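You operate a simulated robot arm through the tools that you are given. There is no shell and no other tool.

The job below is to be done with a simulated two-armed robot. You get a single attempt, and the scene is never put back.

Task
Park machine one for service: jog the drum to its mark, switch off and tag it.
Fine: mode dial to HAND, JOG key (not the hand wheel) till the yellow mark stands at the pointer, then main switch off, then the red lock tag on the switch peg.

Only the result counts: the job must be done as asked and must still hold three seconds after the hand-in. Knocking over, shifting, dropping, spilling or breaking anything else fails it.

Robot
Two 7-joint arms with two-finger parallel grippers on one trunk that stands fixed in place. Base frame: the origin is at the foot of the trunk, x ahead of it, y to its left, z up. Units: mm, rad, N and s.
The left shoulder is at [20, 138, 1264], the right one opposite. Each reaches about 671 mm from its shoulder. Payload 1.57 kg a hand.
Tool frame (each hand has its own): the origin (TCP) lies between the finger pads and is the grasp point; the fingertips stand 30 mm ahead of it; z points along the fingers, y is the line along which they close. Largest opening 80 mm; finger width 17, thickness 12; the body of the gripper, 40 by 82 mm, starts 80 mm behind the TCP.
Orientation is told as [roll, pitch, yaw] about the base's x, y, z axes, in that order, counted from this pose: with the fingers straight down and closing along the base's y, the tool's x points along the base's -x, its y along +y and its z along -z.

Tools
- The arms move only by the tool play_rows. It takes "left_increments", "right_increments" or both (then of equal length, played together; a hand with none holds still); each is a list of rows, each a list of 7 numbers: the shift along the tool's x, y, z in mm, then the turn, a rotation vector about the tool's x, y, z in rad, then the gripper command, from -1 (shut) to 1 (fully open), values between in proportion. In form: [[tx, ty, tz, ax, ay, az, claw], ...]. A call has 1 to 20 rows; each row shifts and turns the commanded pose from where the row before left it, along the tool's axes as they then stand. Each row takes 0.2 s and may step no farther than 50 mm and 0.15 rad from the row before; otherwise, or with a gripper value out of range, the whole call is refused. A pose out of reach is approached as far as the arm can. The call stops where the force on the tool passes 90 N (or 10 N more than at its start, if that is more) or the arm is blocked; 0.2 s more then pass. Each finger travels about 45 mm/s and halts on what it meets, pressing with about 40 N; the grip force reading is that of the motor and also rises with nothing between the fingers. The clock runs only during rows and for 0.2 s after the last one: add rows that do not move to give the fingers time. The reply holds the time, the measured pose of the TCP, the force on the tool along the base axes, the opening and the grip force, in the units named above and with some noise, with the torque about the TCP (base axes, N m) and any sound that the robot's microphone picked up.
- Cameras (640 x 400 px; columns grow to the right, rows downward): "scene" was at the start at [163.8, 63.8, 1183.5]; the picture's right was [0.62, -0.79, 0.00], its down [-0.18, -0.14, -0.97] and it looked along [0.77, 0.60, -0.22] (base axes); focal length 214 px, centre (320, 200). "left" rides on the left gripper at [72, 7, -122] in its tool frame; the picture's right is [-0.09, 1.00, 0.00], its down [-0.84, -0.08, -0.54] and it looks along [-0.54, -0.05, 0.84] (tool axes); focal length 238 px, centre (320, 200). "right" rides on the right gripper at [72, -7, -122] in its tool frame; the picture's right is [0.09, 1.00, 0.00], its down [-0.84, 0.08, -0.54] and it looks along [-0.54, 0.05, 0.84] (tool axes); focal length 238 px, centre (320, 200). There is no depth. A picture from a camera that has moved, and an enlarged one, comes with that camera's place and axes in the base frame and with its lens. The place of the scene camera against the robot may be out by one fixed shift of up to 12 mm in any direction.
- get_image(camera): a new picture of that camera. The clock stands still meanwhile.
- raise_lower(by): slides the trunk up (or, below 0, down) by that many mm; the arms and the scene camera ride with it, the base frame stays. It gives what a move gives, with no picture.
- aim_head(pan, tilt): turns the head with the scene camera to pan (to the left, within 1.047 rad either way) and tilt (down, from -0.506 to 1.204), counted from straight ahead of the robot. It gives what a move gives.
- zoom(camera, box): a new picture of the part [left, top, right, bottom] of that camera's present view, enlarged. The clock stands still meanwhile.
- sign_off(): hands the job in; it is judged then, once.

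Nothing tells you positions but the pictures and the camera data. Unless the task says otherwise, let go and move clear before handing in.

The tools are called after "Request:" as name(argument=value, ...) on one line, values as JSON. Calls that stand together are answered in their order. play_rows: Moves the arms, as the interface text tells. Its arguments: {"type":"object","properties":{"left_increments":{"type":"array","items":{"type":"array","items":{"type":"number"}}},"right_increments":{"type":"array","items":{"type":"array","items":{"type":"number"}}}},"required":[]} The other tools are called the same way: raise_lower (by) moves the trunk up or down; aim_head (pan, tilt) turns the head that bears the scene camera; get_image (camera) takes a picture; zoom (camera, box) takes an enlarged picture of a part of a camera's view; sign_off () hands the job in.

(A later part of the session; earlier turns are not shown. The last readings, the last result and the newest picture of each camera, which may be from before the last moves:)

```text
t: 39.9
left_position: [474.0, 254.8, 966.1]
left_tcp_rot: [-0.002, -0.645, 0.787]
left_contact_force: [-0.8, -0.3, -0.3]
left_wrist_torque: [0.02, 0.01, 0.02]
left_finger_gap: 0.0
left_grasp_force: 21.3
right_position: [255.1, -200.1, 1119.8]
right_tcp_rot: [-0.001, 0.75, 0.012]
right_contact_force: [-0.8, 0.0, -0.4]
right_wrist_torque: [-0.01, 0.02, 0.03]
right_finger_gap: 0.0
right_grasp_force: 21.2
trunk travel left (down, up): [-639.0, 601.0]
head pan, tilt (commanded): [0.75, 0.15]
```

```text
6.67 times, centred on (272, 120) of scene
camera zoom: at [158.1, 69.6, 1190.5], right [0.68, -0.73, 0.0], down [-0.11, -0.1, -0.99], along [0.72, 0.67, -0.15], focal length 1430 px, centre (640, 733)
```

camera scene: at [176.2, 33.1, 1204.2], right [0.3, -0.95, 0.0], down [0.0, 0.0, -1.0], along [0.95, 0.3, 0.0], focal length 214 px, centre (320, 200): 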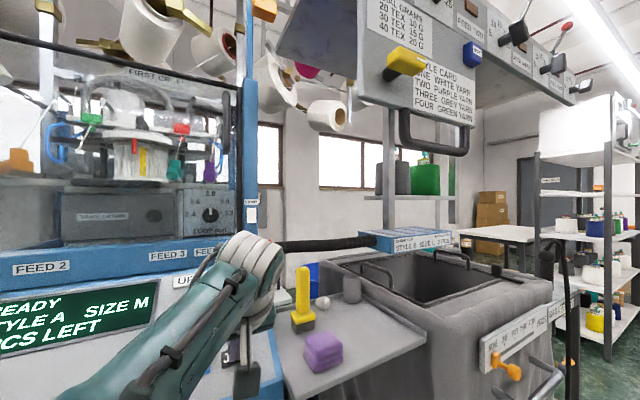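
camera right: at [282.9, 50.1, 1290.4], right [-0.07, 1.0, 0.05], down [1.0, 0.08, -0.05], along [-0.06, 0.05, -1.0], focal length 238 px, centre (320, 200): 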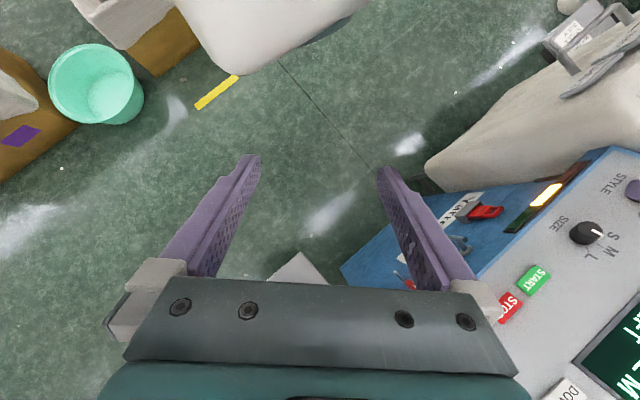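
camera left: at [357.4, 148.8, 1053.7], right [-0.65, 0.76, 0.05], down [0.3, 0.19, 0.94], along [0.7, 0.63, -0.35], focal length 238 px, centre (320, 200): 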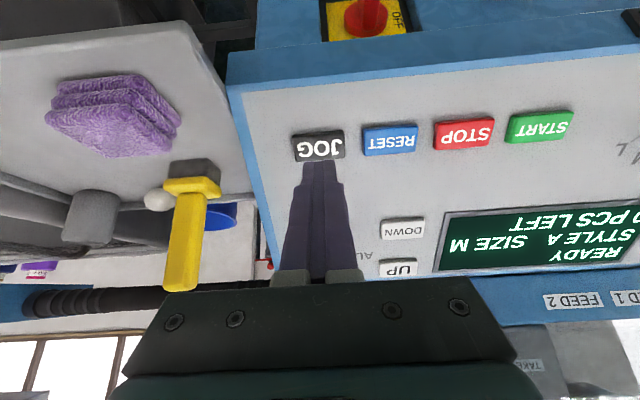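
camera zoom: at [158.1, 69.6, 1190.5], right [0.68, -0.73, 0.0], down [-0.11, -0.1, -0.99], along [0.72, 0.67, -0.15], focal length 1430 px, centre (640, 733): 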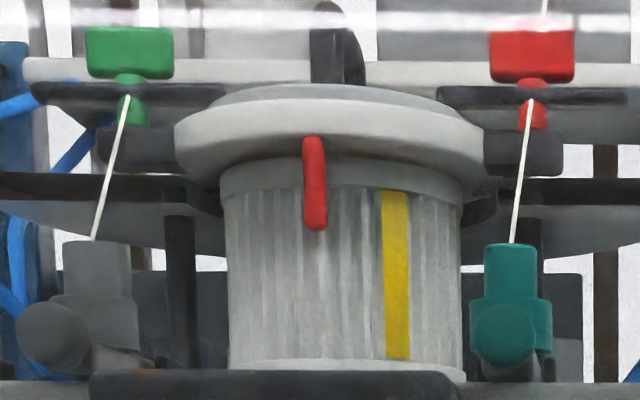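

The overhead after starting the release was about 13°. I repeat once with a longer hold and sample the run-down in time.

Request:
play_rows(left_increments=[[0, 0, 8, 0, 0, 0, -1], [0, 0, 0, 0, 0, 0, -1]])

Request:
zoom(camera="scene", box=[240, 90, 304, 150])

Request:
play_rows(left_increments=[[0, 0, -8, 0, 0, 0, -1]])

Request:
zoom(camera="scene", box=[240, 90, 304, 150])

Request:
play_rows(left_increments=[[0, 0, 0, 0, 0, 0, -1]])

Request:
zoom(camera="scene", box=[240, 90, 304, 150])

Request:
play_rows(left_increments=[[0, 0, 0, 0, 0, 0, -1], [0, 0, 0, 0, 0, 0, -1], [0, 0, 0, 0, 0, 0, -1]])

Request:
zoom(camera="scene", box=[240, 90, 304, 150])

```text
t: 40.5
left_position: [477.0, 258.2, 960.0]
left_tcp_rot: [-0.004, -0.646, 0.787]
left_contact_force: [-2.3, -1.8, 3.3]
left_wrist_torque: [0.01, -0.02, 0.06]
left_finger_gap: 0.2
left_grasp_force: 21.3
right_position: [255.7, -200.6, 1118.8]
right_tcp_rot: [-0.002, 0.75, 0.013]
right_contact_force: [0.4, 0.2, 0.2]
right_wrist_torque: [0.03, -0.01, 0.03]
right_finger_gap: 0.0
right_grasp_force: 21.5
trunk travel left (down, up): [-639.0, 601.0]
head pan, tilt (commanded): [0.75, 0.15]
heard: click
```

```text
6.67 times, centred on (272, 120) of scene
camera zoom: at [157.9, 69.5, 1190.5], right [0.68, -0.73, 0.0], down [-0.11, -0.1, -0.99], along [0.72, 0.67, -0.15], focal length 1430 px, centre (640, 733)
```

zoom: 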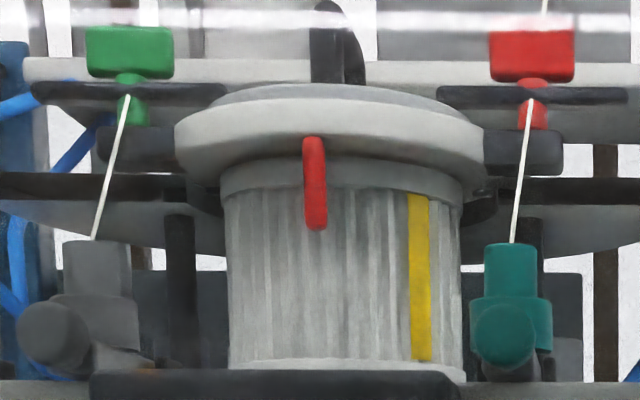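

```text
t: 40.9
left_position: [473.7, 255.6, 966.3]
left_tcp_rot: [-0.002, -0.646, 0.787]
left_contact_force: [0.2, 0.2, -0.4]
left_wrist_torque: [0.0, -0.01, -0.02]
left_finger_gap: 0.0
left_grasp_force: 21.8
right_position: [254.6, -201.4, 1119.4]
right_tcp_rot: [-0.003, 0.752, 0.012]
right_contact_force: [0.5, -0.5, -0.6]
right_wrist_torque: [-0.02, 0.0, -0.01]
right_finger_gap: 0.4
right_grasp_force: 21.6
trunk travel left (down, up): [-639.0, 601.0]
head pan, tilt (commanded): [0.75, 0.15]
```

```text
6.67 times, centred on (272, 120) of scene
camera zoom: at [158.1, 69.6, 1190.4], right [0.68, -0.73, 0.0], down [-0.11, -0.1, -0.99], along [0.72, 0.67, -0.15], focal length 1430 px, centre (640, 733)
```

zoom: 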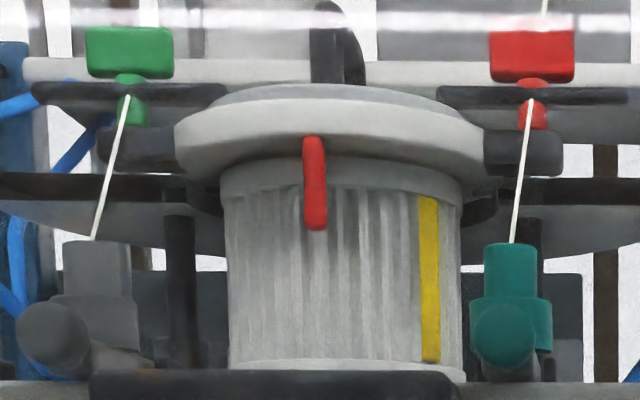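

```text
t: 41.3
left_position: [472.3, 255.3, 966.7]
left_tcp_rot: [-0.001, -0.645, 0.787]
left_contact_force: [0.0, -0.1, 0.4]
left_wrist_torque: [0.0, 0.01, 0.02]
left_finger_gap: 0.0
left_grasp_force: 20.9
right_position: [254.7, -200.3, 1118.4]
right_tcp_rot: [-0.003, 0.749, 0.013]
right_contact_force: [0.1, -0.2, -0.7]
right_wrist_torque: [0.0, -0.02, 0.0]
right_finger_gap: 0.0
right_grasp_force: 21.1
trunk travel left (down, up): [-639.0, 601.0]
head pan, tilt (commanded): [0.75, 0.15]
```

```text
6.67 times, centred on (272, 120) of scene
camera zoom: at [158.1, 69.6, 1190.5], right [0.68, -0.73, 0.0], down [-0.11, -0.1, -0.99], along [0.72, 0.67, -0.15], focal length 1430 px, centre (640, 733)
```

zoom: 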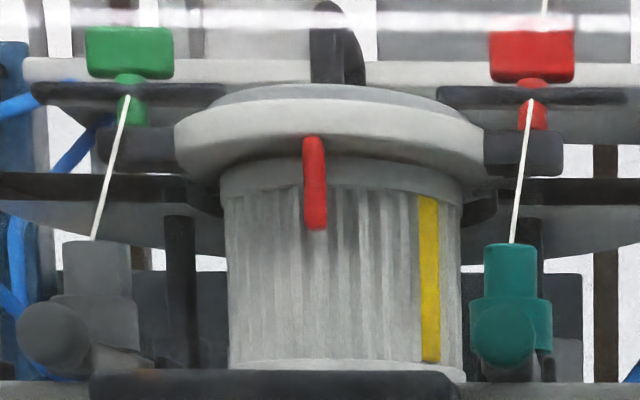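

```text
t: 42.1
left_position: [474.2, 255.5, 967.2]
left_tcp_rot: [-0.001, -0.647, 0.787]
left_contact_force: [0.1, 0.4, 0.6]
left_wrist_torque: [0.02, -0.02, 0.01]
left_finger_gap: 0.0
left_grasp_force: 20.9
right_position: [253.8, -200.3, 1119.0]
right_tcp_rot: [0.0, 0.75, 0.01]
right_contact_force: [-0.1, -1.0, 0.4]
right_wrist_torque: [0.0, -0.04, 0.0]
right_finger_gap: 0.2
right_grasp_force: 21.6
trunk travel left (down, up): [-639.0, 601.0]
head pan, tilt (commanded): [0.75, 0.15]
```

```text
6.67 times, centred on (272, 120) of scene
camera zoom: at [158.1, 69.6, 1190.5], right [0.68, -0.73, 0.0], down [-0.11, -0.1, -0.99], along [0.72, 0.67, -0.15], focal length 1430 px, centre (640, 733)
```

zoom: 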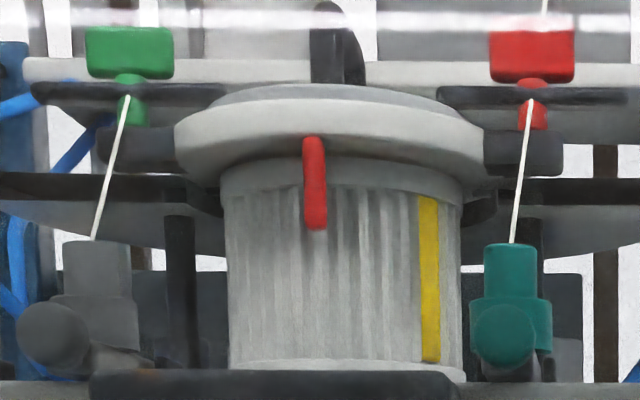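

Short presses seem to run about 20° minimum, while during a long hold the release lag is only about 5°. I now hold JOG for nearly a full turn (~309° needed) and check on the way.

Request:
play_rows(left_increments=[[0, 0, 8, 0, 0, 0, -1], [0, 0, 0, 0, 0, 0, -1], [0, 0, 0, 0, 0, 0, -1], [0, 0, 0, 0, 0, 0, -1], [0, 0, 0, 0, 0, 0, -1], [0, 0, 0, 0, 0, 0, -1], [0, 0, 0, 0, 0, 0, -1], [0, 0, 0, 0, 0, 0, -1], [0, 0, 0, 0, 0, 0, -1], [0, 0, 0, 0, 0, 0, -1], [0, 0, 0, 0, 0, 0, -1], [0, 0, 0, 0, 0, 0, -1], [0, 0, 0, 0, 0, 0, -1], [0, 0, 0, 0, 0, 0, -1], [0, 0, 0, 0, 0, 0, -1], [0, 0, 0, 0, 0, 0, -1], [0, 0, 0, 0, 0, 0, -1], [0, 0, 0, 0, 0, 0, -1], [0, 0, 0, 0, 0, 0, -1], [0, 0, 0, 0, 0, 0, -1]])

Request:
zoom(camera="scene", box=[180, 80, 340, 280])

```text
t: 46.3
left_position: [477.3, 258.9, 959.5]
left_tcp_rot: [-0.003, -0.645, 0.787]
left_contact_force: [-2.2, -2.4, 5.0]
left_wrist_torque: [0.05, -0.06, 0.0]
left_finger_gap: 0.2
left_grasp_force: 21.3
right_position: [255.1, -200.9, 1119.3]
right_tcp_rot: [-0.002, 0.749, 0.011]
right_contact_force: [0.3, 0.8, 0.1]
right_wrist_torque: [-0.03, 0.0, 0.01]
right_finger_gap: 0.0
right_grasp_force: 21.3
trunk travel left (down, up): [-639.0, 601.0]
head pan, tilt (commanded): [0.75, 0.15]
heard: click
```

```text
2.00 times, centred on (260, 180) of scene
camera zoom: at [158.1, 69.5, 1190.5], right [0.68, -0.73, 0.0], down [-0.11, -0.1, -0.99], along [0.72, 0.67, -0.15], focal length 429 px, centre (440, 240)
```

zoom: 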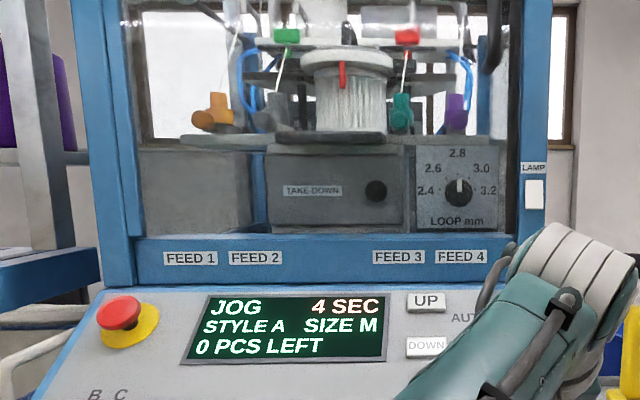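

JOG still running ("4 SEC"). I hold on for about 3.8 s more, which should bring the mark into view at the left.

Request:
play_rows(left_increments=[[0, 0, 0, 0, 0, 0, -1], [0, 0, 0, 0, 0, 0, -1], [0, 0, 0, 0, 0, 0, -1], [0, 0, 0, 0, 0, 0, -1], [0, 0, 0, 0, 0, 0, -1], [0, 0, 0, 0, 0, 0, -1], [0, 0, 0, 0, 0, 0, -1], [0, 0, 0, 0, 0, 0, -1], [0, 0, 0, 0, 0, 0, -1], [0, 0, 0, 0, 0, 0, -1], [0, 0, 0, 0, 0, 0, -1], [0, 0, 0, 0, 0, 0, -1], [0, 0, 0, 0, 0, 0, -1], [0, 0, 0, 0, 0, 0, -1], [0, 0, 0, 0, 0, 0, -1], [0, 0, 0, 0, 0, 0, -1], [0, 0, 0, 0, 0, 0, -1], [0, 0, 0, 0, 0, 0, -1]])

Request:
zoom(camera="scene", box=[240, 90, 304, 150])

```text
t: 50.1
left_position: [477.4, 258.0, 960.4]
left_tcp_rot: [-0.003, -0.646, 0.788]
left_contact_force: [-2.1, -2.7, 4.9]
left_wrist_torque: [0.04, -0.01, 0.03]
left_finger_gap: 0.0
left_grasp_force: 20.7
right_position: [255.0, -199.8, 1119.2]
right_tcp_rot: [-0.002, 0.751, 0.013]
right_contact_force: [-0.2, -0.6, -0.1]
right_wrist_torque: [-0.02, 0.0, -0.02]
right_finger_gap: 0.1
right_grasp_force: 21.2
trunk travel left (down, up): [-639.0, 601.0]
head pan, tilt (commanded): [0.75, 0.15]
```

```text
6.67 times, centred on (272, 120) of scene
camera zoom: at [158.1, 69.5, 1190.5], right [0.68, -0.73, 0.0], down [-0.11, -0.1, -0.99], along [0.72, 0.67, -0.15], focal length 1430 px, centre (640, 733)
```

zoom: 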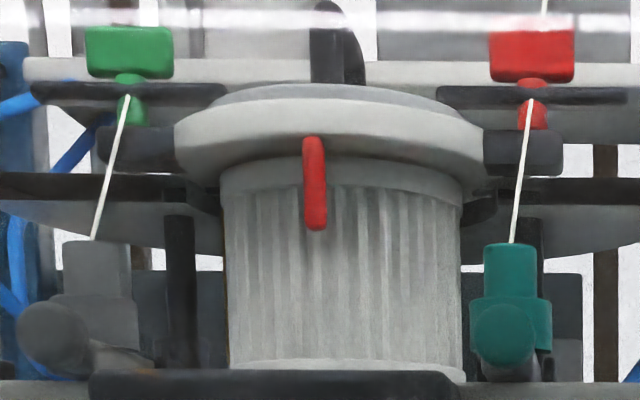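

The mark isn't visible yet, so the average speed is a bit lower. I continue in short steps.

Request:
play_rows(left_increments=[[0, 0, 0, 0, 0, 0, -1], [0, 0, 0, 0, 0, 0, -1]])

Request:
zoom(camera="scene", box=[240, 90, 304, 150])

```text
t: 50.7
left_position: [476.8, 258.5, 960.3]
left_tcp_rot: [-0.005, -0.644, 0.788]
left_contact_force: [-0.8, -2.0, 4.3]
left_wrist_torque: [0.01, -0.06, -0.01]
left_finger_gap: 0.1
left_grasp_force: 21.4
right_position: [253.8, -201.2, 1119.1]
right_tcp_rot: [-0.001, 0.752, 0.011]
right_contact_force: [-0.3, -0.3, 0.1]
right_wrist_torque: [0.01, -0.01, -0.01]
right_finger_gap: 0.2
right_grasp_force: 21.9
trunk travel left (down, up): [-639.0, 601.0]
head pan, tilt (commanded): [0.75, 0.15]
```

```text
6.67 times, centred on (272, 120) of scene
camera zoom: at [158.1, 69.5, 1190.5], right [0.68, -0.73, 0.0], down [-0.11, -0.1, -0.99], along [0.72, 0.67, -0.15], focal length 1430 px, centre (640, 733)
```

zoom: 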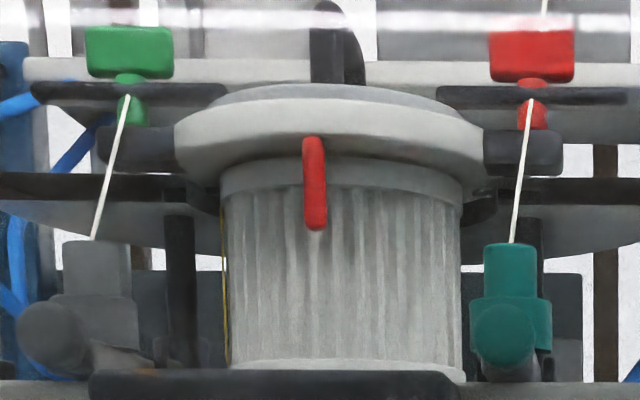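

The mark just peeks out at the left edge again. I hold one more second and measure.

Request:
play_rows(left_increments=[[0, 0, 0, 0, 0, 0, -1], [0, 0, 0, 0, 0, 0, -1], [0, 0, 0, 0, 0, 0, -1], [0, 0, 0, 0, 0, 0, -1]])

Request:
zoom(camera="scene", box=[240, 90, 304, 150])

```text
t: 51.7
left_position: [476.9, 258.4, 959.3]
left_tcp_rot: [-0.004, -0.645, 0.788]
left_contact_force: [-2.1, -2.3, 4.6]
left_wrist_torque: [0.03, -0.02, 0.03]
left_finger_gap: 0.0
left_grasp_force: 21.4
right_position: [253.9, -200.1, 1118.7]
right_tcp_rot: [-0.001, 0.751, 0.013]
right_contact_force: [0.1, -0.1, 0.3]
right_wrist_torque: [-0.01, -0.04, -0.01]
right_finger_gap: 0.1
right_grasp_force: 21.3
trunk travel left (down, up): [-639.0, 601.0]
head pan, tilt (commanded): [0.75, 0.15]
```

```text
6.67 times, centred on (272, 120) of scene
camera zoom: at [158.1, 69.5, 1190.5], right [0.68, -0.73, 0.0], down [-0.11, -0.1, -0.99], along [0.72, 0.67, -0.15], focal length 1430 px, centre (640, 733)
```

zoom: 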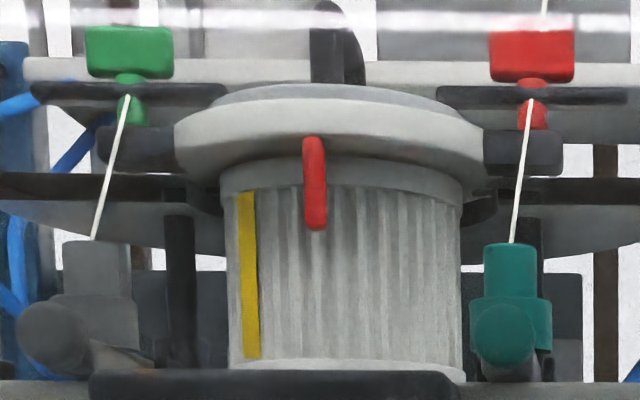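

Mark at about −51° (target −9°). One more short hold to re-measure speed before timing the release.

Request:
play_rows(left_increments=[[0, 0, 0, 0, 0, 0, -1]])

Request:
zoom(camera="scene", box=[240, 90, 304, 150])

```text
t: 52.1
left_position: [477.3, 257.5, 960.9]
left_tcp_rot: [-0.004, -0.646, 0.787]
left_contact_force: [-2.4, -1.8, 5.2]
left_wrist_torque: [0.03, -0.05, 0.01]
left_finger_gap: 0.0
left_grasp_force: 20.6
right_position: [253.6, -201.0, 1119.8]
right_tcp_rot: [-0.001, 0.75, 0.012]
right_contact_force: [0.1, -0.7, -0.2]
right_wrist_torque: [0.01, 0.01, 0.0]
right_finger_gap: 0.0
right_grasp_force: 21.1
trunk travel left (down, up): [-639.0, 601.0]
head pan, tilt (commanded): [0.75, 0.15]
```

```text
6.67 times, centred on (272, 120) of scene
camera zoom: at [158.1, 69.5, 1190.5], right [0.68, -0.73, 0.0], down [-0.11, -0.1, -0.99], along [0.72, 0.67, -0.15], focal length 1430 px, centre (640, 733)
```

zoom: 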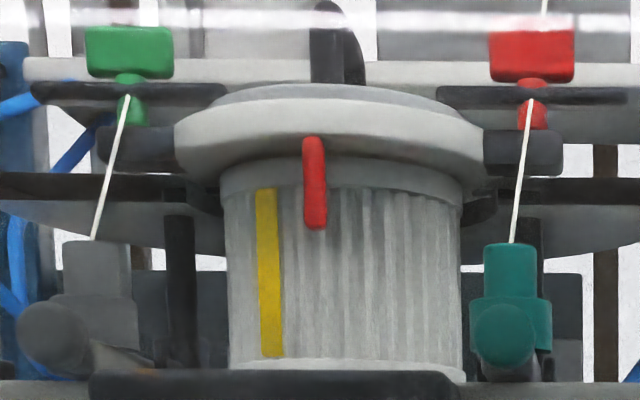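

Speed 34°/s and 28° to go: I hold three more rows and release slightly gently to land on the pointer.

Request:
play_rows(left_increments=[[0, 0, 0, 0, 0, 0, -1], [0, 0, 0, 0, 0, 0, -1], [0, 0, 0, 0, 0, 0, -1], [0, 0, -3, 0, 0, 0, -1], [0, 0, -8, 0, 0, 0, -1], [0, 0, 0, 0, 0, 0, -1], [0, 0, 0, 0, 0, 0, -1]])

Request:
zoom(camera="scene", box=[240, 90, 304, 150])

```text
t: 53.7
left_position: [472.7, 253.3, 968.0]
left_tcp_rot: [-0.002, -0.643, 0.788]
left_contact_force: [0.6, -0.4, -0.2]
left_wrist_torque: [-0.02, 0.01, 0.02]
left_finger_gap: 0.1
left_grasp_force: 21.2
right_position: [255.5, -200.4, 1119.4]
right_tcp_rot: [-0.002, 0.75, 0.013]
right_contact_force: [-0.5, -0.6, 0.1]
right_wrist_torque: [0.01, -0.03, -0.01]
right_finger_gap: 0.0
right_grasp_force: 21.7
trunk travel left (down, up): [-639.0, 601.0]
head pan, tilt (commanded): [0.75, 0.15]
```

```text
6.67 times, centred on (272, 120) of scene
camera zoom: at [158.1, 69.6, 1190.5], right [0.68, -0.73, 0.0], down [-0.11, -0.1, -0.99], along [0.72, 0.67, -0.15], focal length 1430 px, centre (640, 733)
```

zoom: 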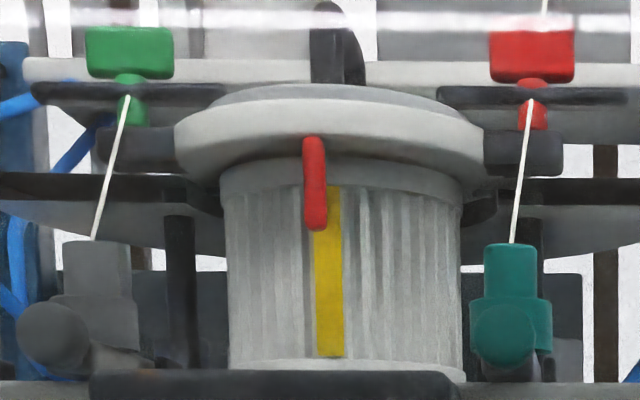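

The mark now stands almost exactly under the pointer (within ~1–2° by my geometry). I verify from two other viewpoints.

Request:
aim_head(pan=1.04, tilt=0.0)

Request:
zoom(camera="scene", box=[314, 130, 378, 190])

Request:
aim_head(pan=0.3, tilt=0.0)

Request:
zoom(camera="scene", box=[100, 120, 164, 190])

```text
t: 54.5
left_position: [472.1, 253.1, 968.1]
left_tcp_rot: [-0.001, -0.646, 0.788]
left_contact_force: [0.1, -0.3, 0.0]
left_wrist_torque: [0.0, 0.0, 0.0]
left_finger_gap: 0.0
left_grasp_force: 21.8
right_position: [253.8, -199.5, 1119.1]
right_tcp_rot: [-0.002, 0.75, 0.012]
right_contact_force: [-0.3, 0.6, 0.3]
right_wrist_torque: [-0.03, 0.01, 0.02]
right_finger_gap: 0.0
right_grasp_force: 21.3
trunk travel left (down, up): [-639.0, 601.0]
head pan, tilt (commanded): [1.04, 0.0]
```

```text
6.67 times, centred on (346, 160) of scene
camera zoom: at [135.9, 84.0, 1204.2], right [0.86, -0.51, 0.0], down [0.0, 0.0, -1.0], along [0.51, 0.86, 0.0], focal length 1430 px, centre (147, 467)
```

zoom: 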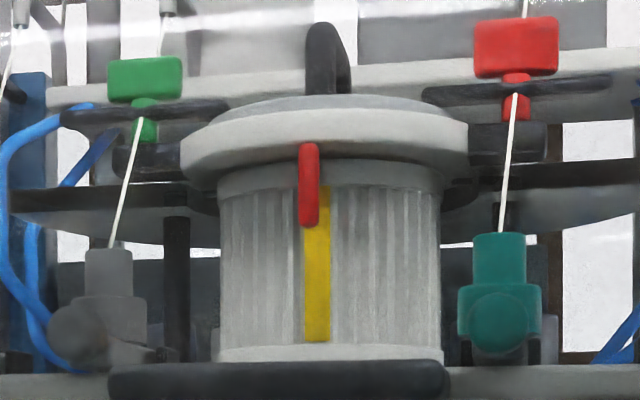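

```text
t: 55.6
left_position: [472.8, 252.4, 967.7]
left_tcp_rot: [-0.001, -0.646, 0.787]
left_contact_force: [-0.6, -0.2, -0.4]
left_wrist_torque: [0.02, 0.04, 0.0]
left_finger_gap: 0.0
left_grasp_force: 21.5
right_position: [255.5, -200.1, 1118.5]
right_tcp_rot: [-0.002, 0.75, 0.012]
right_contact_force: [-0.4, 0.1, -0.6]
right_wrist_torque: [0.0, 0.01, -0.02]
right_finger_gap: 0.1
right_grasp_force: 21.2
trunk travel left (down, up): [-639.0, 601.0]
head pan, tilt (commanded): [0.3, 0.0]
```

```text
5.71 times, centred on (132, 155) of scene
camera zoom: at [176.2, 33.1, 1204.2], right [0.3, -0.95, 0.0], down [0.0, 0.0, -1.0], along [0.95, 0.3, 0.0], focal length 1226 px, centre (1394, 457)
```

zoom: 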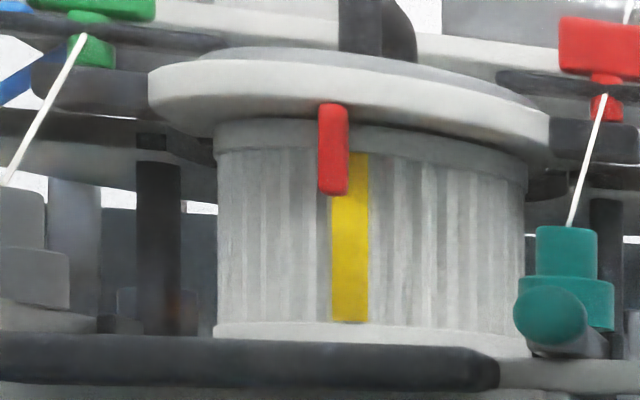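

All three viewpoints agree the mark is within about 1° of the pointer; the drum is at rest. Now I retract the left hand from the panel and pull it clear of the console.

Request:
play_rows(left_increments=[[0, 0, -35, 0, 0, 0, -1], [0, 0, -35, 0, 0, 0, -1], [0, 0, 0, 0, 0, 0, -1]])

Request:
play_rows(left_increments=[[28, 33, -21, 0, 0, 0, -1], [28, 33, -21, 0, 0, 0, -1], [0, 0, 0, 0, 0, 0, -1]])

Request:
aim_head(pan=0.9, tilt=0.7)

Request:
get_image(camera="scene")

```text
t: 56.4
left_position: [443.5, 220.9, 1025.0]
left_tcp_rot: [-0.001, -0.645, 0.787]
left_contact_force: [-0.2, -0.5, -0.4]
left_wrist_torque: [-0.03, -0.01, -0.01]
left_finger_gap: 0.0
left_grasp_force: 21.5
right_position: [255.5, -198.9, 1119.0]
right_tcp_rot: [-0.003, 0.75, 0.012]
right_contact_force: [-0.5, -0.7, -0.1]
right_wrist_torque: [-0.06, 0.07, 0.0]
right_finger_gap: 0.3
right_grasp_force: 21.0
trunk travel left (down, up): [-639.0, 601.0]
head pan, tilt (commanded): [0.3, 0.0]
```

```text
t: 57.4
left_position: [348.5, 253.4, 1033.8]
left_tcp_rot: [0.086, -0.731, 0.76]
left_contact_force: [-0.5, -0.3, -0.4]
left_wrist_torque: [0.0, 0.0, 0.03]
left_finger_gap: 0.2
left_grasp_force: 21.5
right_position: [254.2, -199.8, 1118.3]
right_tcp_rot: [0.0, 0.75, 0.012]
right_contact_force: [0.3, 0.5, 0.4]
right_wrist_torque: [-0.02, 0.01, -0.01]
right_finger_gap: 0.1
right_grasp_force: 21.5
trunk travel left (down, up): [-639.0, 601.0]
head pan, tilt (commanded): [0.3, 0.0]
stopped in row 3 (left hand): the arm was blocked; the commanded pose is now the measured one
```

```text
t: 58.4
left_position: [348.1, 252.3, 1032.9]
left_tcp_rot: [0.086, -0.727, 0.757]
left_contact_force: [-0.3, 0.2, 0.2]
left_wrist_torque: [0.02, 0.02, -0.02]
left_finger_gap: 0.0
left_grasp_force: 21.2
right_position: [255.1, -200.0, 1119.7]
right_tcp_rot: [-0.003, 0.751, 0.012]
right_contact_force: [-0.2, -0.6, -1.1]
right_wrist_torque: [-0.01, -0.01, -0.01]
right_finger_gap: 0.0
right_grasp_force: 21.5
trunk travel left (down, up): [-639.0, 601.0]
head pan, tilt (commanded): [0.901, 0.7]
```

```text
taken
camera scene: at [143.1, 73.0, 1140.4], right [0.78, -0.62, 0.0], down [-0.4, -0.5, -0.77], along [0.48, 0.6, -0.64], focal length 214 px, centre (320, 200)
```

scene: 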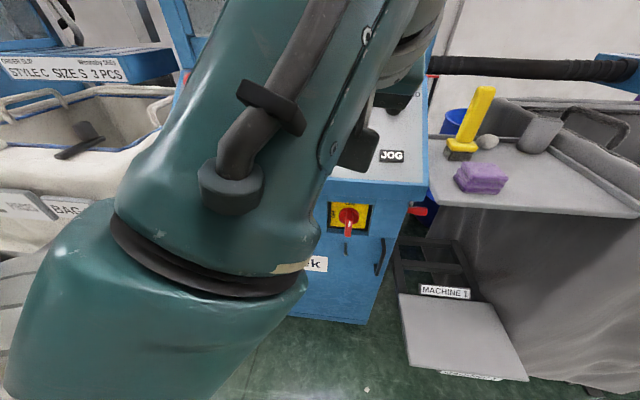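

The drum stays put and the left arm is clear of the panel. The right arm is naturally aligned with the switch, so I park the left arm to the left first.

Request:
play_rows(left_increments=[[-21, 40, -8, 0, 0, 0, -1], [-21, 40, -8, 0, 0, 0, -1], [-21, 40, -8, 0, 0, 0, -1], [0, 0, 0, 0, 0.14, 0, -1], [0, 0, 0, 0, 0.14, 0, -1], [0, 0, 0, 0, 0.14, 0, -1], [0, 0, 0, 0, 0.14, 0, -1], [0, 0, 0, 0, 0.14, 0, -1], [0, 0, 0, 0, 0.14, 0, -1], [0, 0, 0, 0, 0.14, 0, -1], [0, 0, 0, 0, 0, 0, -1]])

Request:
get_image(camera="scene")

```text
t: 60.8
left_position: [296.2, 354.5, 1098.5]
left_tcp_rot: [0.058, 0.26, 0.827]
left_contact_force: [0.2, 0.4, 0.3]
left_wrist_torque: [-0.02, -0.01, 0.02]
left_finger_gap: 0.0
left_grasp_force: 21.4
left hand out of reach, approached as far as the arm can: row 3
right_position: [255.6, -200.8, 1119.6]
right_tcp_rot: [-0.003, 0.751, 0.012]
right_contact_force: [0.4, -0.6, 0.0]
right_wrist_torque: [0.0, 0.0, 0.0]
right_finger_gap: 0.0
right_grasp_force: 21.6
trunk travel left (down, up): [-639.0, 601.0]
head pan, tilt (commanded): [0.901, 0.7]
```

```text
taken
camera scene: at [143.0, 73.0, 1140.4], right [0.78, -0.62, 0.0], down [-0.4, -0.5, -0.77], along [0.48, 0.6, -0.64], focal length 214 px, centre (320, 200)
```

scene: 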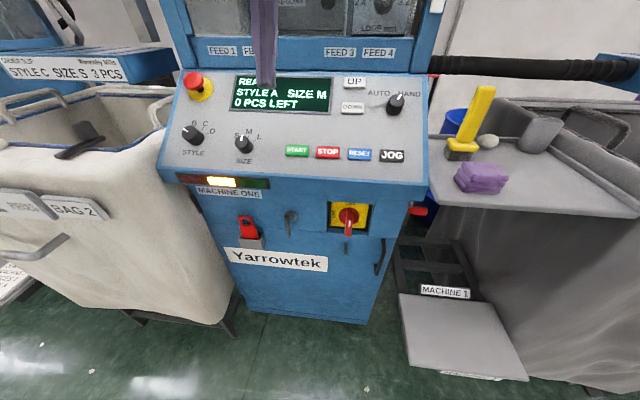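

Now the view is open. A red crank knob has appeared at the machine's right side (the hand wheel), which I must avoid. I zoom into the key areas.

Request:
zoom(camera="scene", box=[160, 170, 300, 270])

Request:
zoom(camera="scene", box=[320, 160, 460, 290])

```text
4.00 times, centred on (230, 220) of scene
camera zoom: at [143.0, 73.0, 1140.4], right [0.78, -0.62, 0.0], down [-0.4, -0.5, -0.77], along [0.48, 0.6, -0.64], focal length 858 px, centre (680, 120)
```

zoom: 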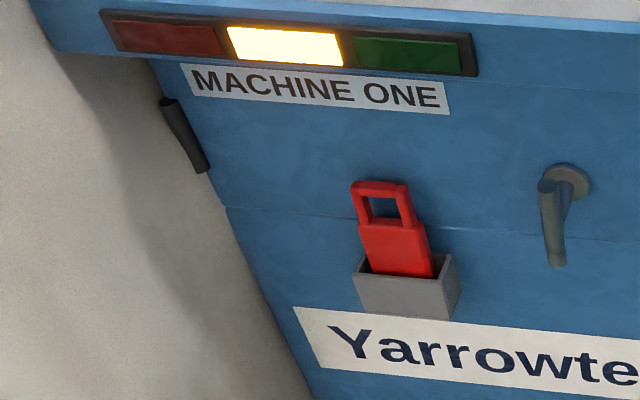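

```text
3.08 times, centred on (390, 225) of scene
camera zoom: at [143.0, 73.0, 1140.4], right [0.78, -0.62, 0.0], down [-0.4, -0.5, -0.77], along [0.48, 0.6, -0.64], focal length 660 px, centre (105, 123)
```

zoom: 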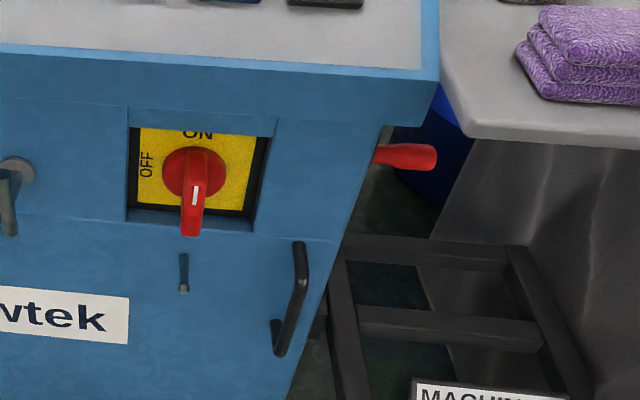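

The bag and hand wheel are clear of my paths. I pull the left hand a bit farther from the console lip, then lower the trunk.

Request:
play_rows(left_increments=[[20, 0, 0, 0, 0, 0, -1], [20, 0, 0, 0, 0, 0, -1], [20, 0, 0, 0, 0, 0, -1], [0, 0, 0, 0, 0, 0, -1]])

Request:
raise_lower(by=-150)

Request:
get_image(camera="scene")

Request:
get_image(camera="right")

```text
t: 61.8
left_position: [255.0, 313.4, 1114.7]
left_tcp_rot: [0.057, 0.258, 0.827]
left_contact_force: [0.8, 0.6, -0.3]
left_wrist_torque: [-0.03, 0.02, 0.0]
left_finger_gap: 0.0
left_grasp_force: 20.8
right_position: [254.5, -200.7, 1119.4]
right_tcp_rot: [-0.002, 0.75, 0.012]
right_contact_force: [0.8, -0.7, 0.4]
right_wrist_torque: [-0.01, 0.02, 0.02]
right_finger_gap: 0.0
right_grasp_force: 20.7
trunk travel left (down, up): [-639.0, 601.0]
head pan, tilt (commanded): [0.901, 0.7]
```

```text
t: 63.6
left_position: [255.5, 312.1, 964.4]
left_tcp_rot: [0.059, 0.26, 0.828]
left_contact_force: [0.3, -0.6, 0.3]
left_wrist_torque: [-0.01, 0.0, -0.06]
left_finger_gap: 0.2
left_grasp_force: 21.0
right_position: [254.7, -200.4, 970.6]
right_tcp_rot: [-0.002, 0.752, 0.013]
right_contact_force: [0.9, 0.3, 0.9]
right_wrist_torque: [-0.01, -0.02, 0.01]
right_finger_gap: 0.4
right_grasp_force: 21.7
trunk travel left (down, up): [-489.0, 751.0]
head pan, tilt (commanded): [0.901, 0.7]
```

```text
taken
camera scene: at [143.1, 73.0, 990.4], right [0.78, -0.62, 0.0], down [-0.4, -0.5, -0.76], along [0.48, 0.6, -0.64], focal length 214 px, centre (320, 200)
```

scene: 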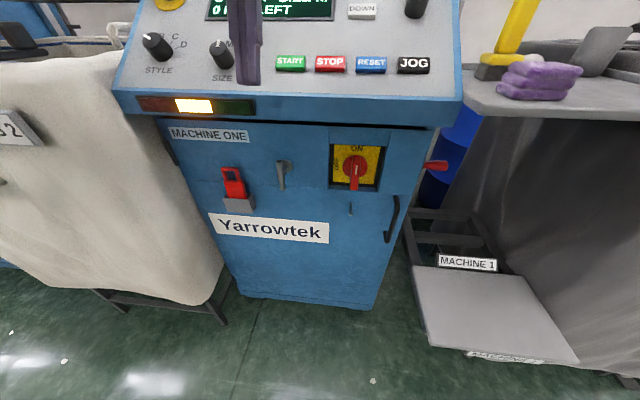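

```text
taken
camera right: at [285.1, -206.4, 1107.7], right [-0.08, 0.99, 0.06], down [0.98, 0.09, -0.17], along [-0.18, 0.05, -0.98], focal length 238 px, centre (320, 200)
```

right: 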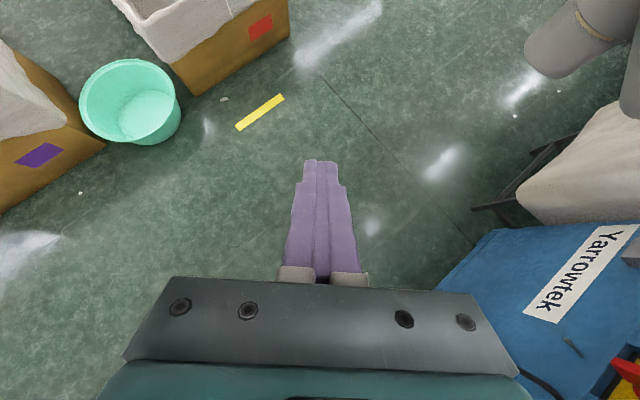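

Good clear view of the front. I take zooms here to triangulate switch, peg and tag with the previous view.

Request:
zoom(camera="scene", box=[310, 120, 410, 230])

Request:
zoom(camera="scene", box=[190, 140, 310, 240])

```text
3.64 times, centred on (360, 175) of scene
camera zoom: at [143.1, 73.0, 990.4], right [0.78, -0.62, 0.0], down [-0.4, -0.5, -0.76], along [0.48, 0.6, -0.64], focal length 780 px, centre (174, 291)
```

zoom: 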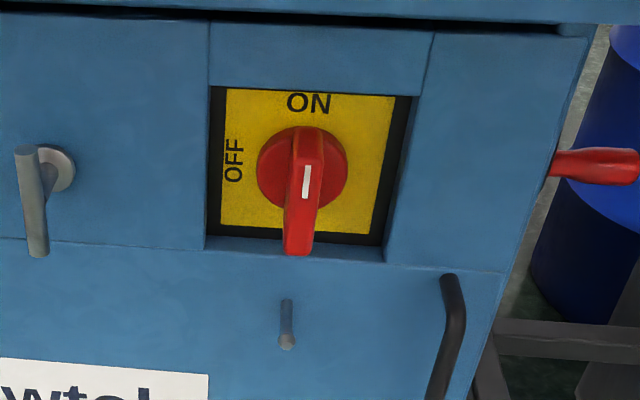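

```text
4.00 times, centred on (250, 190) of scene
camera zoom: at [143.1, 73.0, 990.4], right [0.78, -0.62, 0.0], down [-0.4, -0.5, -0.76], along [0.48, 0.6, -0.64], focal length 858 px, centre (600, 240)
```

zoom: 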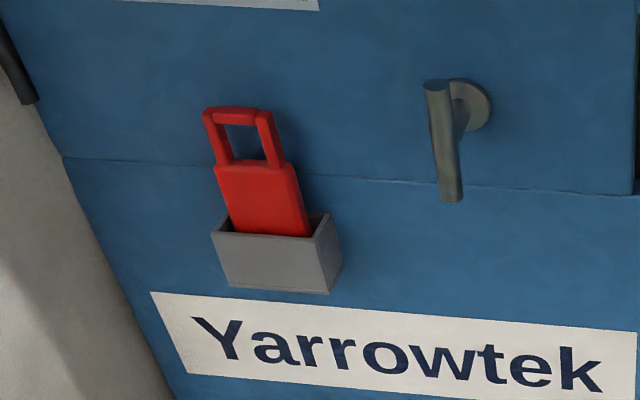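

Triangulated: switch axis ≈ v 89 mm right of reference at z≈747 with the handle protruding to u≈510; peg at z≈651; tag body around z 660–710. I lower the trunk further so the right arm can reach the switch straight on.

Request:
raise_lower(by=-130)

Request:
get_image(camera="left")

Request:
raise_lower(by=-120)

Request:
aim_head(pan=0.75, tilt=0.1)

Request:
get_image(camera="scene")

```text
t: 65.2
left_position: [255.6, 312.8, 835.2]
left_tcp_rot: [0.058, 0.26, 0.827]
left_contact_force: [-0.4, -0.7, 0.5]
left_wrist_torque: [-0.01, -0.01, 0.01]
left_finger_gap: 0.2
left_grasp_force: 21.3
right_position: [254.6, -200.6, 839.0]
right_tcp_rot: [-0.003, 0.75, 0.011]
right_contact_force: [-0.6, -0.2, -1.0]
right_wrist_torque: [0.0, 0.02, 0.03]
right_finger_gap: 0.0
right_grasp_force: 21.3
trunk travel left (down, up): [-359.0, 881.0]
head pan, tilt (commanded): [0.901, 0.7]
```

```text
taken
camera left: at [229.2, 284.0, 970.2], right [-0.66, 0.75, 0.03], down [0.72, 0.62, 0.3], along [0.21, 0.22, -0.95], focal length 238 px, centre (320, 200)
```

left: 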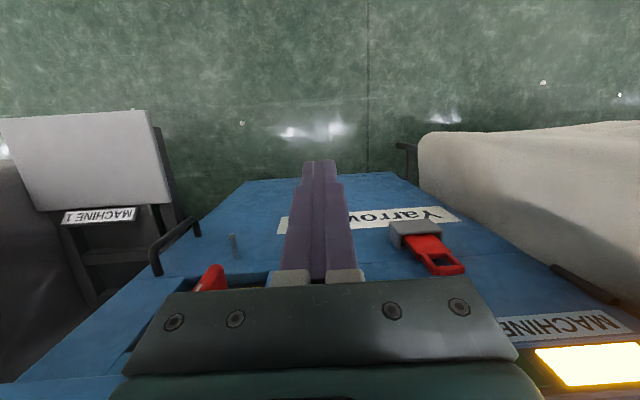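

```text
t: 66.7
left_position: [255.2, 313.2, 713.7]
left_tcp_rot: [0.059, 0.261, 0.827]
left_contact_force: [0.0, -1.0, 0.1]
left_wrist_torque: [-0.02, -0.01, 0.02]
left_finger_gap: 0.0
left_grasp_force: 21.3
right_position: [255.2, -200.1, 720.7]
right_tcp_rot: [-0.001, 0.75, 0.012]
right_contact_force: [-0.5, -0.4, 0.7]
right_wrist_torque: [0.0, -0.01, 0.0]
right_finger_gap: 0.0
right_grasp_force: 21.4
trunk travel left (down, up): [-239.0, 1001.0]
head pan, tilt (commanded): [0.901, 0.7]
```

```text
t: 67.7
left_position: [255.2, 312.6, 714.9]
left_tcp_rot: [0.058, 0.261, 0.829]
left_contact_force: [-0.2, 0.2, 0.2]
left_wrist_torque: [0.01, 0.0, -0.01]
left_finger_gap: 0.0
left_grasp_force: 21.1
right_position: [255.1, -200.7, 719.1]
right_tcp_rot: [-0.002, 0.751, 0.011]
right_contact_force: [-0.9, -0.1, -0.8]
right_wrist_torque: [0.02, -0.02, 0.02]
right_finger_gap: 0.0
right_grasp_force: 21.0
trunk travel left (down, up): [-239.0, 1001.0]
head pan, tilt (commanded): [0.75, 0.099]
```

```text
taken
camera scene: at [157.6, 69.2, 795.1], right [0.68, -0.73, 0.0], down [-0.07, -0.07, -0.99], along [0.73, 0.68, -0.1], focal length 214 px, centre (320, 200)
```

scene: 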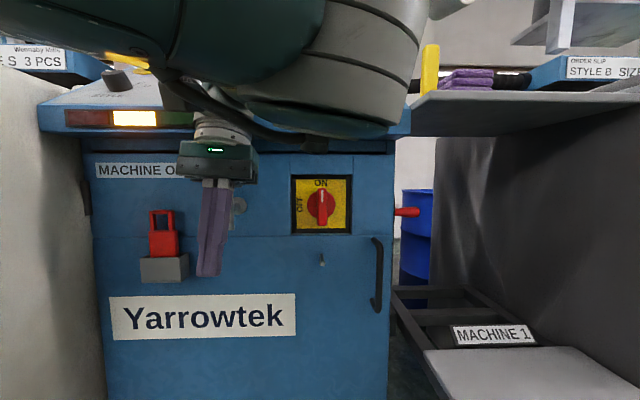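

Now a straight frontal view of switch, peg and tag. I zoom for details.

Request:
zoom(camera="scene", box=[270, 160, 400, 290])

Request:
zoom(camera="scene", box=[110, 190, 230, 310])

```text
3.08 times, centred on (335, 225) of scene
camera zoom: at [157.6, 69.2, 795.1], right [0.68, -0.73, 0.0], down [-0.07, -0.07, -0.99], along [0.73, 0.68, -0.1], focal length 660 px, centre (274, 123)
```

zoom: 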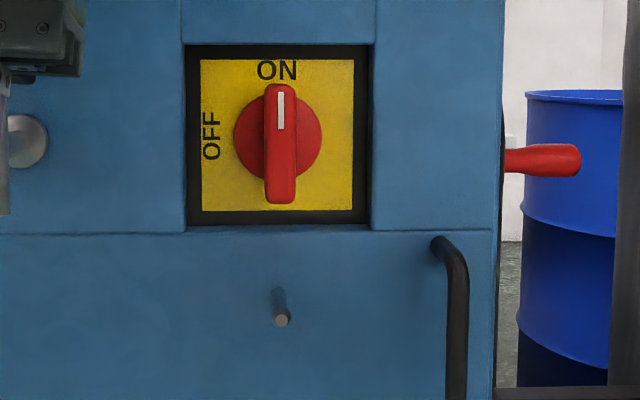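

```text
3.33 times, centred on (170, 250) of scene
camera zoom: at [157.6, 69.2, 795.1], right [0.68, -0.73, 0.0], down [-0.07, -0.07, -0.99], along [0.73, 0.68, -0.1], focal length 715 px, centre (820, 33)
```

zoom: 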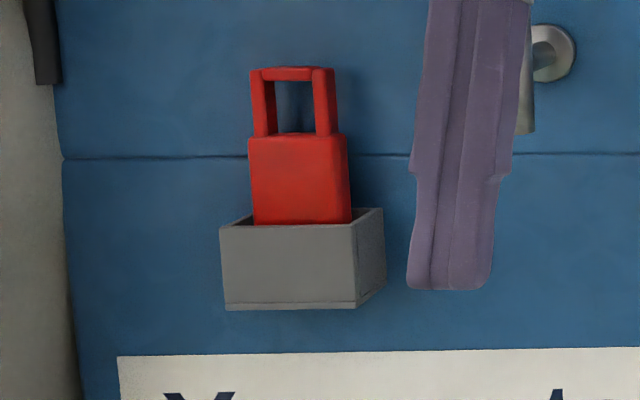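

Everything is well visible: handle centre z≈746, peg z≈653, tag body ~52 mm wide with a ~20×26 mm loop hole. I bring the right hand forward and start pitching it up to face the machine.

Request:
play_rows(right_increments=[[-14, 33.3, -31.3, 0, 0, 0, -1], [-14, 33.3, -31.3, 0, 0, 0, -1], [-14, 33.3, -31.3, 0, 0, 0, -1], [0, 0, 0, 0, -0.145, 0, -1], [0, 0, 0, 0, -0.145, 0, -1], [0, 0, 0, 0, -0.145, 0, -1], [0, 0, 0, 0, -0.145, 0, -1], [0, 0, 0, 0, -0.145, 0, -1], [0, 0, 0, 0, -0.145, 0, -1], [0, 0, 0, 0, -0.145, 0, -1], [0, 0, 0, 0, -0.145, 0, -1], [0, 0, 0, 0, 0, 0, -1]])

Request:
get_image(camera="scene")

Request:
get_image(camera="right")

```text
t: 68.3
left_position: [255.4, 313.2, 714.2]
left_tcp_rot: [0.058, 0.258, 0.826]
left_contact_force: [0.3, -0.8, 0.5]
left_wrist_torque: [-0.04, -0.01, 0.0]
left_finger_gap: 0.0
left_grasp_force: 21.2
right_position: [278.2, -130.3, 689.7]
right_tcp_rot: [0.135, 0.971, 0.106]
right_contact_force: [-0.3, 0.6, 0.0]
right_wrist_torque: [-0.01, 0.03, -0.02]
right_finger_gap: 0.0
right_grasp_force: 21.0
right hand out of reach, approached as far as the arm can: row 3
trunk travel left (down, up): [-239.0, 1001.0]
head pan, tilt (commanded): [0.75, 0.099]
stopped in row 3 (right hand): the arm was blocked; the commanded pose is now the measured one
```

```text
taken
camera scene: at [157.4, 70.5, 795.2], right [0.68, -0.73, 0.0], down [-0.07, -0.07, -1.0], along [0.73, 0.68, -0.1], focal length 214 px, centre (320, 200)
```

scene: 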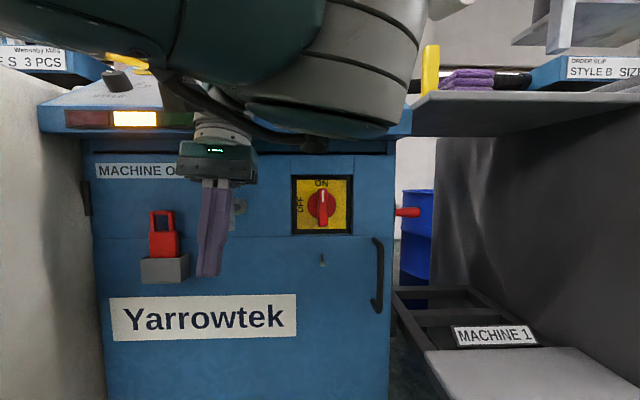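

```text
taken
camera right: at [338.1, -147.2, 816.8], right [-0.05, 0.99, 0.15], down [0.92, 0.1, -0.38], along [-0.39, 0.12, -0.91], focal length 238 px, centre (320, 200)
```

right: 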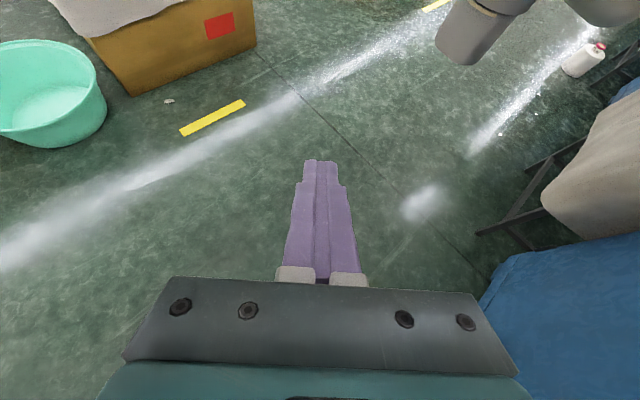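

The back-pitched pose is near a wrist limit. I rotate the right hand forward first.

Request:
play_rows(right_increments=[[0, 0, 0, 0, -0.145, 0, -1], [0, 0, 0, 0, -0.145, 0, -1], [0, 0, 0, 0, -0.145, 0, -1], [0, 0, 0, 0, -0.145, 0, -1], [0, 0, 0, 0, -0.145, 0, -1], [0, 0, 0, 0, -0.145, 0, -1], [0, 0, 0, 0, 0, 0, -1]])

```text
t: 69.9
left_position: [257.4, 313.1, 714.4]
left_tcp_rot: [0.058, 0.26, 0.826]
left_contact_force: [-0.8, 0.3, 0.7]
left_wrist_torque: [-0.06, -0.03, -0.04]
left_finger_gap: 0.0
left_grasp_force: 21.4
right_position: [277.7, -131.1, 690.9]
right_tcp_rot: [0.076, 0.103, 0.002]
right_contact_force: [1.0, 0.3, 0.5]
right_wrist_torque: [-0.04, 0.01, -0.01]
right_finger_gap: 0.0
right_grasp_force: 21.2
trunk travel left (down, up): [-239.0, 1001.0]
head pan, tilt (commanded): [0.75, 0.099]
```

Free again. I move the right hand forward-left, then yaw and pitch it toward the machine.

Request:
play_rows(right_increments=[[-13.7, 28, -13.4, 0, 0, 0, -1], [-13.7, 28, -13.4, 0, 0, 0, -1], [-13.7, 28, -13.4, 0, 0, 0, -1], [-13.7, 28, -13.4, 0, 0, 0, -1], [0, 0, 0, 0, 0, -0.13, -1], [0, 0, 0, 0, 0, -0.13, -1], [0, 0, 0, 0, 0, -0.13, -1], [0, 0, 0, 0, 0, -0.13, -1], [0, 0, 0, 0, 0, -0.13, -1], [0, 0, 0, 0, 0, -0.13, -1], [0, 0, 0, 0, 0, 0, -1]])

Request:
play_rows(right_increments=[[0, 0, 0, 0.07, -0.14, 0, -1], [0, 0, 0, 0, -0.14, 0, -1], [0, 0, 0, 0, -0.14, 0, -1], [0, 0, 0, 0, -0.14, 0, -1], [0, 0, 0, 0, -0.14, 0, -1], [0, 0, 0, 0, 0, 0, -1]])

Request:
get_image(camera="scene")

```text
t: 72.3
left_position: [255.9, 313.3, 714.6]
left_tcp_rot: [0.058, 0.261, 0.826]
left_contact_force: [-0.4, 0.3, 1.1]
left_wrist_torque: [-0.04, -0.01, 0.03]
left_finger_gap: 0.1
left_grasp_force: 20.7
right_position: [338.5, -22.9, 745.6]
right_tcp_rot: [0.13, 0.024, 0.784]
right_contact_force: [-0.4, 0.2, -0.1]
right_wrist_torque: [0.0, 0.01, -0.01]
right_finger_gap: 0.0
right_grasp_force: 21.2
trunk travel left (down, up): [-239.0, 1001.0]
head pan, tilt (commanded): [0.75, 0.099]
```

```text
refused: row 1 steps farther than a row can; nothing moved
```

```text
taken
camera scene: at [157.6, 69.2, 795.1], right [0.68, -0.73, 0.0], down [-0.07, -0.07, -1.0], along [0.73, 0.68, -0.1], focal length 214 px, centre (320, 200)
```

scene: 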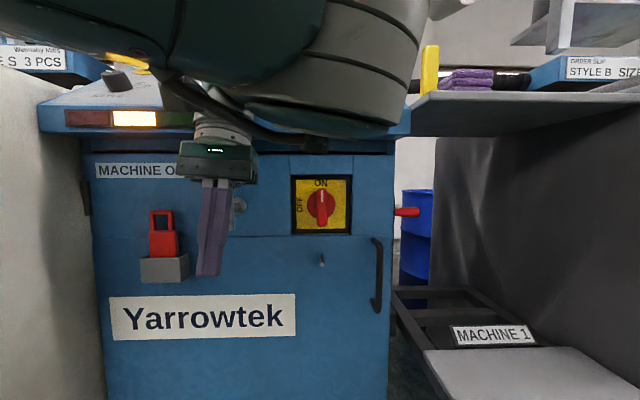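

The previous second call was refused for a too-large combined turn; I redo it with separate rows: remove roll, pitch forward, and move toward the switch standoff.

Request:
play_rows(right_increments=[[0, 0, 0, 0.13, 0, 0, -1], [0, 0, 0, 0, -0.145, 0, -1], [0, 0, 0, 0, -0.145, 0, -1], [0, 0, 0, 0, -0.145, 0, -1], [0, 0, 0, 0, -0.145, 0, -1], [0, 0, 0, 0, -0.145, 0, -1], [-23.4, 29.5, 19.7, 0, 0, 0, -1], [-23.4, 29.5, 19.7, 0, 0, 0, -1], [-23.4, 29.5, 19.7, 0, 0, 0, -1], [-23.4, 29.5, 19.7, 0, 0, 0, -1], [0, 0, 0, 0, 0, 0, -1]])

Request:
get_image(camera="scene")

Request:
get_image(camera="right")

```text
t: 74.4
left_position: [253.4, 317.3, 716.2]
left_tcp_rot: [0.058, 0.259, 0.847]
left_contact_force: [0.3, 0.4, 0.6]
left_wrist_torque: [0.01, 0.02, 0.0]
left_finger_gap: 0.2
left_grasp_force: 21.0
right_position: [348.1, 116.6, 743.7]
right_tcp_rot: [-0.019, -0.692, 0.768]
right_contact_force: [2.9, -4.0, -0.5]
right_wrist_torque: [0.24, 0.17, 0.24]
right_finger_gap: 0.0
right_grasp_force: 21.2
trunk travel left (down, up): [-239.0, 1001.0]
head pan, tilt (commanded): [0.75, 0.099]
stopped in row 10 (right hand): the force on the tool passed its limit at 129 N (the readings are from after the stop); the commanded pose is now the measured one
```

```text
taken
camera scene: at [157.7, 69.7, 795.2], right [0.68, -0.73, 0.0], down [-0.07, -0.07, -1.0], along [0.73, 0.68, -0.1], focal length 214 px, centre (320, 200)
```

scene: 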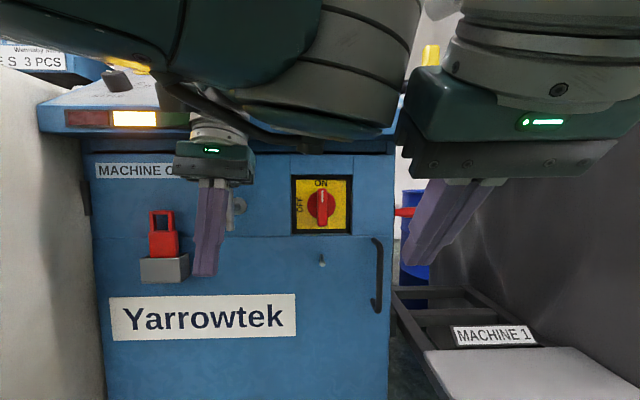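

```text
taken
camera right: at [256.0, 20.9, 792.1], right [-0.73, 0.68, -0.07], down [0.16, 0.27, 0.95], along [0.66, 0.68, -0.3], focal length 238 px, centre (320, 200)
```

right: 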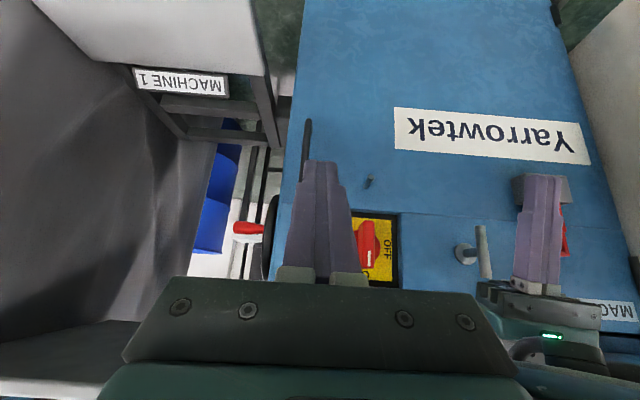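

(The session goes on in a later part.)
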